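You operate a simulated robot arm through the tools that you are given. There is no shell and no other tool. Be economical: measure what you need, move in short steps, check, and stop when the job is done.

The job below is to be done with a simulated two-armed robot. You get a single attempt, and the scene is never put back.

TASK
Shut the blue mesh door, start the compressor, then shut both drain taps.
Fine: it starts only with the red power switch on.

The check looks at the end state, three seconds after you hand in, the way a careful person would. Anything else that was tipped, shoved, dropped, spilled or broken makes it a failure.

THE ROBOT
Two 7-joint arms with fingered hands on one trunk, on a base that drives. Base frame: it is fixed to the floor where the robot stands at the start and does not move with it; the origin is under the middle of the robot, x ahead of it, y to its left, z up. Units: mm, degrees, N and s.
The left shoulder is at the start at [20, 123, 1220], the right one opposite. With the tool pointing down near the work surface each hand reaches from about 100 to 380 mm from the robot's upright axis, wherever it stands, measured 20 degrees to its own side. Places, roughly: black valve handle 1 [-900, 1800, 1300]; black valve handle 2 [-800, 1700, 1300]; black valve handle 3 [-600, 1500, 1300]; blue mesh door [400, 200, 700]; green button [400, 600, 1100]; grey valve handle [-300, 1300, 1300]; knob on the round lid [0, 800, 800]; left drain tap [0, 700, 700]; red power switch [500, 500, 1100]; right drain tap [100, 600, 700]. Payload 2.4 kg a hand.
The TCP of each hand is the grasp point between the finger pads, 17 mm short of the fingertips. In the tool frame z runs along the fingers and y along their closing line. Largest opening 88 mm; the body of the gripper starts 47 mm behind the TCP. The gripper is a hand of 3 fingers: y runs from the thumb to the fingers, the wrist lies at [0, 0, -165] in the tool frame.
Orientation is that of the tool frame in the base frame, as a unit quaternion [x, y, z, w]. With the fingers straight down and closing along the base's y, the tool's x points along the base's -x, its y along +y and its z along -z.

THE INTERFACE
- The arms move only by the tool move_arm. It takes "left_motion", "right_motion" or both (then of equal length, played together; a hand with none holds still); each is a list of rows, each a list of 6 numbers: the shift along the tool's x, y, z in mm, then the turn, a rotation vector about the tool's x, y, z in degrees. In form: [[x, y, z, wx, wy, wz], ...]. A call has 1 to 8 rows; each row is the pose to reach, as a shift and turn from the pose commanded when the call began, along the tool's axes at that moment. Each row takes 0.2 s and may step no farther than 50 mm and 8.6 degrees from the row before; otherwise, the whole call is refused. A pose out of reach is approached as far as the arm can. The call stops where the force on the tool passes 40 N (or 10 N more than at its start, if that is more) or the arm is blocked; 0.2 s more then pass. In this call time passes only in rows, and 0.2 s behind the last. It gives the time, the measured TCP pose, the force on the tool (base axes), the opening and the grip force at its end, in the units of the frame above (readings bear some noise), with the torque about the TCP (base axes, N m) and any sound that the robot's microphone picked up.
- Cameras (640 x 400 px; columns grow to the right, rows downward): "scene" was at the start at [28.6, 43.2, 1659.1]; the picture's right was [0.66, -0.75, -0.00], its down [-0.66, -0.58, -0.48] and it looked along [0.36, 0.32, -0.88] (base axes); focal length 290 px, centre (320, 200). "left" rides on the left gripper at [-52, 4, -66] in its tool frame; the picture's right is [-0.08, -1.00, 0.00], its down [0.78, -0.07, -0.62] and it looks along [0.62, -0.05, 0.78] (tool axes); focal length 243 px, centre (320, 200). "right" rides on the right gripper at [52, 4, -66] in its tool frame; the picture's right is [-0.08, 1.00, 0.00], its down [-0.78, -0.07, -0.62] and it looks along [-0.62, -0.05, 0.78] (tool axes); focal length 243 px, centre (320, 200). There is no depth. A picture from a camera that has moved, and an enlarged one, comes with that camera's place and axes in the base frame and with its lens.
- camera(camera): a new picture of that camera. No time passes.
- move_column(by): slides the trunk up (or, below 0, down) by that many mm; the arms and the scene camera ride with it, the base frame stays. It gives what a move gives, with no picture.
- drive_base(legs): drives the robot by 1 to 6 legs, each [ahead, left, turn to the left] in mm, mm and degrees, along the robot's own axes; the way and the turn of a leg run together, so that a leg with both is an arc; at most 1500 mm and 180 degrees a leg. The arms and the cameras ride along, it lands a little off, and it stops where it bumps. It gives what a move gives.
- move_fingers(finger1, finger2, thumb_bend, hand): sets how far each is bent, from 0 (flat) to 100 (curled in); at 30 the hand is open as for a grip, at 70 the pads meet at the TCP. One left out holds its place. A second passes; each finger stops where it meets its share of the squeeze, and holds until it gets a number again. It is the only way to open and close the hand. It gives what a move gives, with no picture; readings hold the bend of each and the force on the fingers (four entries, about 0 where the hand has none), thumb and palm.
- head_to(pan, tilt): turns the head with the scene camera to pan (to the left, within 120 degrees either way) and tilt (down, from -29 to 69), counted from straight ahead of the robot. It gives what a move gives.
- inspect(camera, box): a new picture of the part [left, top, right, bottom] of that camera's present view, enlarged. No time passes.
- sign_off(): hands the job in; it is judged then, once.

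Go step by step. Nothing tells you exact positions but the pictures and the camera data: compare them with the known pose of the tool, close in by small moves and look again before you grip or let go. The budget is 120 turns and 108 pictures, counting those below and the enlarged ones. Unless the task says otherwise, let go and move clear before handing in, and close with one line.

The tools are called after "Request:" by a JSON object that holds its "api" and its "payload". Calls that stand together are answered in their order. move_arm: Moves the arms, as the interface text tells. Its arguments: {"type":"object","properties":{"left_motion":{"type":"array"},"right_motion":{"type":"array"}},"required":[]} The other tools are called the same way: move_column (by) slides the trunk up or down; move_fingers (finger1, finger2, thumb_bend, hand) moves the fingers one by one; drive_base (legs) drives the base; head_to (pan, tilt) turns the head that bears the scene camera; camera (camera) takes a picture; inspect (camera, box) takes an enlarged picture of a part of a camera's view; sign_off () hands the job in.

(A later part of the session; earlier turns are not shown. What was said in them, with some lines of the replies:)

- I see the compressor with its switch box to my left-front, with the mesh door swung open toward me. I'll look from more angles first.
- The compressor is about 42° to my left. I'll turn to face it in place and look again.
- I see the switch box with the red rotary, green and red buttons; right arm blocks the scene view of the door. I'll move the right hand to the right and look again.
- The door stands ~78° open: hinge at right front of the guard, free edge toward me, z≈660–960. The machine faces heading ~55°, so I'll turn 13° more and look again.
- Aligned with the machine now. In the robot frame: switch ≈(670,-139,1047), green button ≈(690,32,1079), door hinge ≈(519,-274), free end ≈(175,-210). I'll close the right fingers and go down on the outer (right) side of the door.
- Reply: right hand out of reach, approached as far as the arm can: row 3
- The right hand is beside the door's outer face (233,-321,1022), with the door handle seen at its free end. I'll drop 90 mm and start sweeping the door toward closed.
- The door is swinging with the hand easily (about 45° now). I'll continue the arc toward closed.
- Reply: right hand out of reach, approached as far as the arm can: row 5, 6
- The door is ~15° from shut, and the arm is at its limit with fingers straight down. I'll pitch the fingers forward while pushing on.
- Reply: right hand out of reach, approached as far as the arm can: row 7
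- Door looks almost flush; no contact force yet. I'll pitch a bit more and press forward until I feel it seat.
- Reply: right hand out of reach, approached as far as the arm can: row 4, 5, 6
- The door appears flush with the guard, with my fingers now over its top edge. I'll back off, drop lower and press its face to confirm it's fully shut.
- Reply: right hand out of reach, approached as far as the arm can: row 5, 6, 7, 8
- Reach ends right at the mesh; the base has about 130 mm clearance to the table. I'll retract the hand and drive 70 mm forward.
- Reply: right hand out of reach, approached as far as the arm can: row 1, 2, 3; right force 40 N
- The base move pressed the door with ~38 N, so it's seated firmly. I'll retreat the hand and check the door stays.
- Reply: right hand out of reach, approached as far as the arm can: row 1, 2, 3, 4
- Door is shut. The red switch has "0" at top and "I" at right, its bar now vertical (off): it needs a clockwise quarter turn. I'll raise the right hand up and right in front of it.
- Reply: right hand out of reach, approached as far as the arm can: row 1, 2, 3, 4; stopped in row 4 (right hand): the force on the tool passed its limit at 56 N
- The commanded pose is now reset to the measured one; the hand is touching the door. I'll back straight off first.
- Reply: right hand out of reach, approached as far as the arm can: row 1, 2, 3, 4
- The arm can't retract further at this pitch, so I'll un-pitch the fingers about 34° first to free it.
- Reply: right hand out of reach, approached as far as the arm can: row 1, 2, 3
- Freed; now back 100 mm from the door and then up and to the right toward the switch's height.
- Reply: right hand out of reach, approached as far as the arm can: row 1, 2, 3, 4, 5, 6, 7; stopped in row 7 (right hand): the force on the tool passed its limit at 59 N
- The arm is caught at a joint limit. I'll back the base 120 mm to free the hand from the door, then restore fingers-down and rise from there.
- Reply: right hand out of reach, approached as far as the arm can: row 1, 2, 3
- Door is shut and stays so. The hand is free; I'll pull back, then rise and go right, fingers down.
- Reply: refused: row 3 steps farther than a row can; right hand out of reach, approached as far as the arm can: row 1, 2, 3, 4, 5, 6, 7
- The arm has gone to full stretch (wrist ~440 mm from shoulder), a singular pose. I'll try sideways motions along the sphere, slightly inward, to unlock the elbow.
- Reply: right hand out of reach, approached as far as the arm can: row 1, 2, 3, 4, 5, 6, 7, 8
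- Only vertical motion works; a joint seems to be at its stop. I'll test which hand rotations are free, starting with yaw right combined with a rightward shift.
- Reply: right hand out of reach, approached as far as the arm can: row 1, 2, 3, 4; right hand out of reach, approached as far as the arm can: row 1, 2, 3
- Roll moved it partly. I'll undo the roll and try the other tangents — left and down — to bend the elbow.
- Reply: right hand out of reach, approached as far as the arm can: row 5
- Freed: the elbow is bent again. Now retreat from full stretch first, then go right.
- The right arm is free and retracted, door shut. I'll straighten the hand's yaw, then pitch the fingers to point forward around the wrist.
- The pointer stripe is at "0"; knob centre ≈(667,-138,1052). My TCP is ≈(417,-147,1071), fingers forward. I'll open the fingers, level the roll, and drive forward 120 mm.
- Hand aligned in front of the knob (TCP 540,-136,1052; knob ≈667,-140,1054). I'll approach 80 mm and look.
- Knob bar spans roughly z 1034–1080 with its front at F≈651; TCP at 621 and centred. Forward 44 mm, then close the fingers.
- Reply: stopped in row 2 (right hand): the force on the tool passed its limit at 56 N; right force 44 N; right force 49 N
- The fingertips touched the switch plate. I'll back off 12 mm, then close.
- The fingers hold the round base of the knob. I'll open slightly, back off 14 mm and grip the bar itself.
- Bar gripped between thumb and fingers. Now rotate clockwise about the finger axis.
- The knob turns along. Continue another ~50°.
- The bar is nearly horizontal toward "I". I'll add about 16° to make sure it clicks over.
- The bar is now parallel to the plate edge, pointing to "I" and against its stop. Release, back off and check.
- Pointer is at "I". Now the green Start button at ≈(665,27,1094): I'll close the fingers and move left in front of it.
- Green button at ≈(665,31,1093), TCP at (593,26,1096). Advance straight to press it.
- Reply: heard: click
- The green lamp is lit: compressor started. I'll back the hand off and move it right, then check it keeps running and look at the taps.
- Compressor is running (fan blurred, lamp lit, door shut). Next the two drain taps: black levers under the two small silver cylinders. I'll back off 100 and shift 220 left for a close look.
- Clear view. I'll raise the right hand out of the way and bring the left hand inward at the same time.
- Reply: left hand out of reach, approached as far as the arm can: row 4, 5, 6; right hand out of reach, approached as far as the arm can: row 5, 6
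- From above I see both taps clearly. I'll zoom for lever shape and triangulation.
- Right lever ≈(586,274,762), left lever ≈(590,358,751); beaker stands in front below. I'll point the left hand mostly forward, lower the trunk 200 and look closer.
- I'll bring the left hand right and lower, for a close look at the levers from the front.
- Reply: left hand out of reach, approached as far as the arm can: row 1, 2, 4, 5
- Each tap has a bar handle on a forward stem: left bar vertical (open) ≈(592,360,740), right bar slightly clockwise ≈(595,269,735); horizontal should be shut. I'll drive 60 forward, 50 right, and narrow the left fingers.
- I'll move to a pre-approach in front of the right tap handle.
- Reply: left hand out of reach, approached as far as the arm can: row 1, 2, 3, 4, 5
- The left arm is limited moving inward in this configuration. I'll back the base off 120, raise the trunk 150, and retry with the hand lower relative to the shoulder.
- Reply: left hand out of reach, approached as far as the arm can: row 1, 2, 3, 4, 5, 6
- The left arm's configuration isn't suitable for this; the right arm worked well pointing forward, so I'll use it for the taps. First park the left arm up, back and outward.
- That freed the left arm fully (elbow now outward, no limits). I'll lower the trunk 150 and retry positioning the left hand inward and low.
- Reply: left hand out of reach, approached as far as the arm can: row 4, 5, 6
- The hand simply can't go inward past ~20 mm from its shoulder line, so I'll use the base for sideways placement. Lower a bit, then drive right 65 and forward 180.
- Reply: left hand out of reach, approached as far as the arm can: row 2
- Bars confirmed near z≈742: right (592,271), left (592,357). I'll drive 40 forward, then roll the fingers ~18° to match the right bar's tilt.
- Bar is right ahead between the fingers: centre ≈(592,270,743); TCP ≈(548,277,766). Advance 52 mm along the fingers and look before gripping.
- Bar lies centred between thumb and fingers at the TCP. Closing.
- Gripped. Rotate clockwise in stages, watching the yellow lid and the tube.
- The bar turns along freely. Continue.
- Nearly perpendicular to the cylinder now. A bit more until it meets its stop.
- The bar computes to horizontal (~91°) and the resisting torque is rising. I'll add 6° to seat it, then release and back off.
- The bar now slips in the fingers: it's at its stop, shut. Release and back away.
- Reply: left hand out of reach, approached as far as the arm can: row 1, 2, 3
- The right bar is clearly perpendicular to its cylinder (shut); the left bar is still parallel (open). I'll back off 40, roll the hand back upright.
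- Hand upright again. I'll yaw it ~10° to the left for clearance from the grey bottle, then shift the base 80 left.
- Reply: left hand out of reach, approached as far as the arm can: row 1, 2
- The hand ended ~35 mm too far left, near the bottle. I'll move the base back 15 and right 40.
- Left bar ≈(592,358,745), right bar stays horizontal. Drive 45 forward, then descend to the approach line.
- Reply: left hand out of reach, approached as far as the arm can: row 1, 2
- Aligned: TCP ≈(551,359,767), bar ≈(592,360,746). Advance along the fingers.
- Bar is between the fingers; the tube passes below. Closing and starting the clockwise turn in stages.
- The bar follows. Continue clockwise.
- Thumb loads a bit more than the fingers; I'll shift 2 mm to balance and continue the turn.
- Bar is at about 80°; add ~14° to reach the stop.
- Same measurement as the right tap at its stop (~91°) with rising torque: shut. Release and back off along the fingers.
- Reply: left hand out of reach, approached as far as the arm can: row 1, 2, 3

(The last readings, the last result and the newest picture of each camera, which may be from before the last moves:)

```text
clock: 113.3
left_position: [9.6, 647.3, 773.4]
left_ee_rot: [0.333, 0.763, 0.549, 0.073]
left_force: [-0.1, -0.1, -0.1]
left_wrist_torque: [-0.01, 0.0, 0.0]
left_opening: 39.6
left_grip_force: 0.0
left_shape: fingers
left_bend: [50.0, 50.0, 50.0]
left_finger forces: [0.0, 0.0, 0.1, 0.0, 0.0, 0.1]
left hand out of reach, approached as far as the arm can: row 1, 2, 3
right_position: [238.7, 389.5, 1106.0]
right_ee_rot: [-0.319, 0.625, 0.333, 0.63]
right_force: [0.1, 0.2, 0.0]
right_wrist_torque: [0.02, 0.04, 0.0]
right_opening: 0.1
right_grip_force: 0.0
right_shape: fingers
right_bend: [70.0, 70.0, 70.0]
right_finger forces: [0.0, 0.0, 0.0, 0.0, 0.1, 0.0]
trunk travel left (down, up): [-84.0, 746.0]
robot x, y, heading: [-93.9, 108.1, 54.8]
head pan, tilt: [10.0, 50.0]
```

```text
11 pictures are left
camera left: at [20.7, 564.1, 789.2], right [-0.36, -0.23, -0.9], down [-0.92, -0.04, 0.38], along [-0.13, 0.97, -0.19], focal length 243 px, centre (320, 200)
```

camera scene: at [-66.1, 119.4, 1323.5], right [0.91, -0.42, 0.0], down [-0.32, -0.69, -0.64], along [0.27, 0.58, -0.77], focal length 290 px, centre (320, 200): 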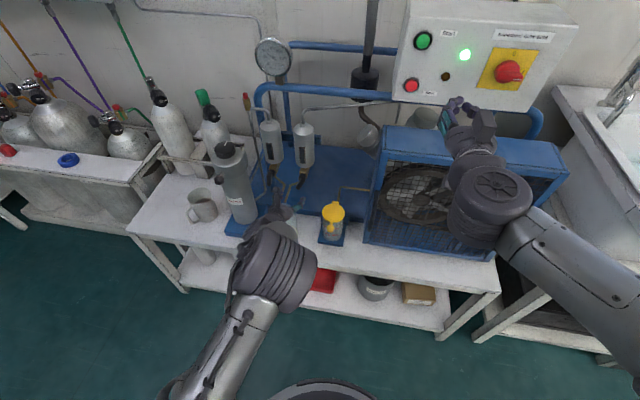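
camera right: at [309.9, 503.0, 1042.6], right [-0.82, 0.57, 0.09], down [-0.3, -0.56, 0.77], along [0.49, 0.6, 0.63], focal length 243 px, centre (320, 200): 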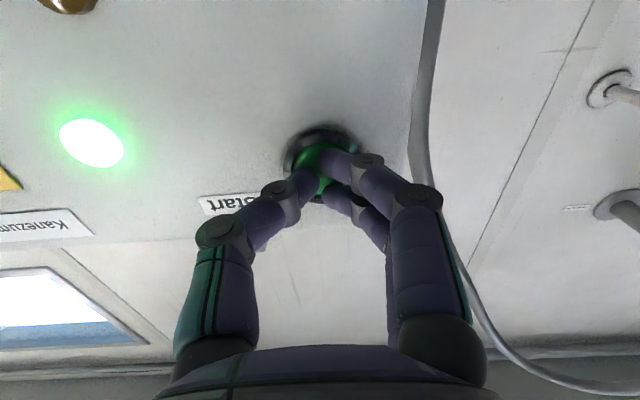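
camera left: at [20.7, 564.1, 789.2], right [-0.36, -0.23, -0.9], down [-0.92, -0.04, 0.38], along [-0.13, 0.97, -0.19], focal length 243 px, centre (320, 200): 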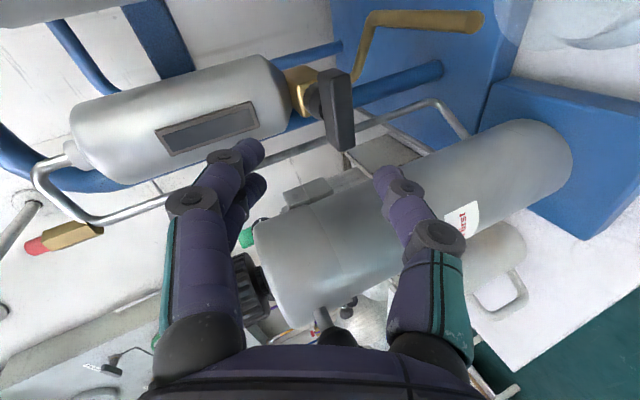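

Left bar is perpendicular to its cylinder: shut. Now drive straight back 200 mm and check the whole scene.

Request:
{"api": "drive_base", "payload": {"legs": [[-200, 0, 0]]}}

Request:
{"api": "camera", "payload": {"camera": "scene"}}

Request:
{"api": "inspect", "payload": {"camera": "scene", "box": [230, 110, 390, 210]}}

Request:
{"api": "inspect", "payload": {"camera": "scene", "box": [370, 20, 610, 250]}}

```text
clock: 115.0
left_position: [-107.6, 477.9, 772.8]
left_ee_rot: [0.333, 0.763, 0.549, 0.074]
left_force: [0.2, 0.1, -0.1]
left_wrist_torque: [0.0, 0.0, 0.03]
left_opening: 39.6
left_grip_force: 0.0
left_shape: fingers
left_bend: [50.0, 50.0, 50.0]
left_finger forces: [0.1, 0.0, 0.1, 0.1, 0.0, 0.1]
right_position: [120.2, 219.4, 1105.1]
right_ee_rot: [-0.319, 0.625, 0.332, 0.63]
right_force: [-0.1, -0.3, 0.4]
right_wrist_torque: [-0.02, 0.0, 0.02]
right_opening: 0.0
right_grip_force: 0.1
right_shape: fingers
right_bend: [70.0, 70.0, 70.0]
right_finger forces: [0.0, 0.0, 0.0, 0.0, 0.1, 0.0]
trunk travel left (down, up): [-84.0, 746.0]
robot x, y, heading: [-218.6, -60.8, 54.9]
head pan, tilt: [10.0, 50.0]
```

```text
10 pictures are left
camera scene: at [-194.4, -4.6, 1323.5], right [0.9, -0.43, 0.0], down [-0.33, -0.69, -0.64], along [0.27, 0.58, -0.77], focal length 290 px, centre (320, 200)
```

scene: 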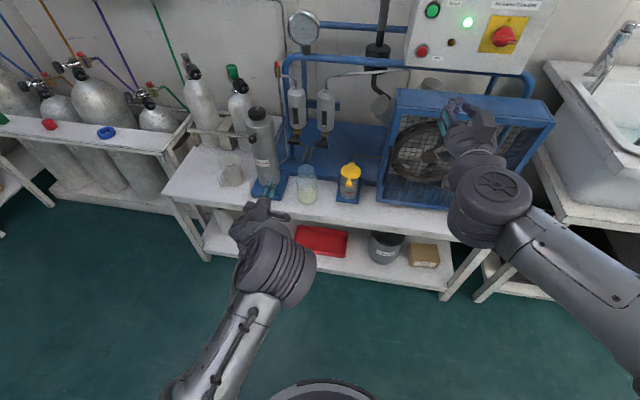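

```text
4.00 times, centred on (310, 160) of scene
camera zoom: at [-194.4, -4.6, 1323.5], right [0.9, -0.43, 0.0], down [-0.33, -0.69, -0.64], along [0.27, 0.58, -0.77], focal length 1160 px, centre (360, 360)
```

zoom: 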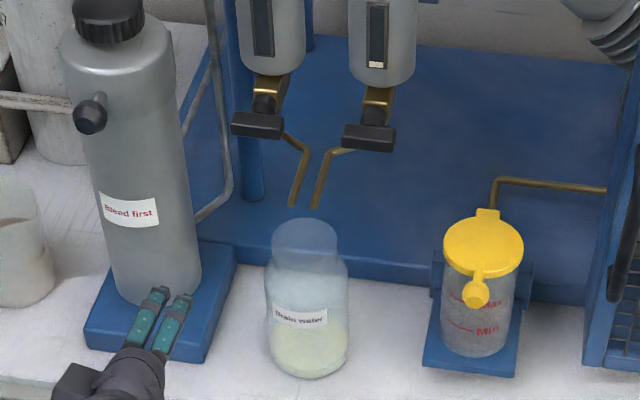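

```text
1.74 times, centred on (490, 135) of scene
camera zoom: at [-194.4, -4.6, 1323.5], right [0.9, -0.43, 0.0], down [-0.33, -0.69, -0.64], along [0.27, 0.58, -0.77], focal length 504 px, centre (24, 313)
```

zoom: 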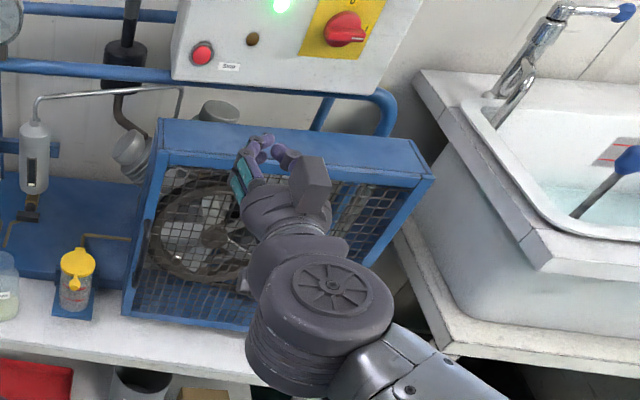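

Both tap bars are horizontal (shut), the mesh door is shut, the switch is at "I", the lamp is lit, and nothing else has been moved. Both hands are clear, so I'm handing in.

Request:
{"api": "sign_off", "payload": {}}

```text
The job is handed in.
```

The blue mesh door is shut, the compressor is started with the red switch on and its green lamp lit, and both drain taps are turned to their closed stops; the job is handed in.
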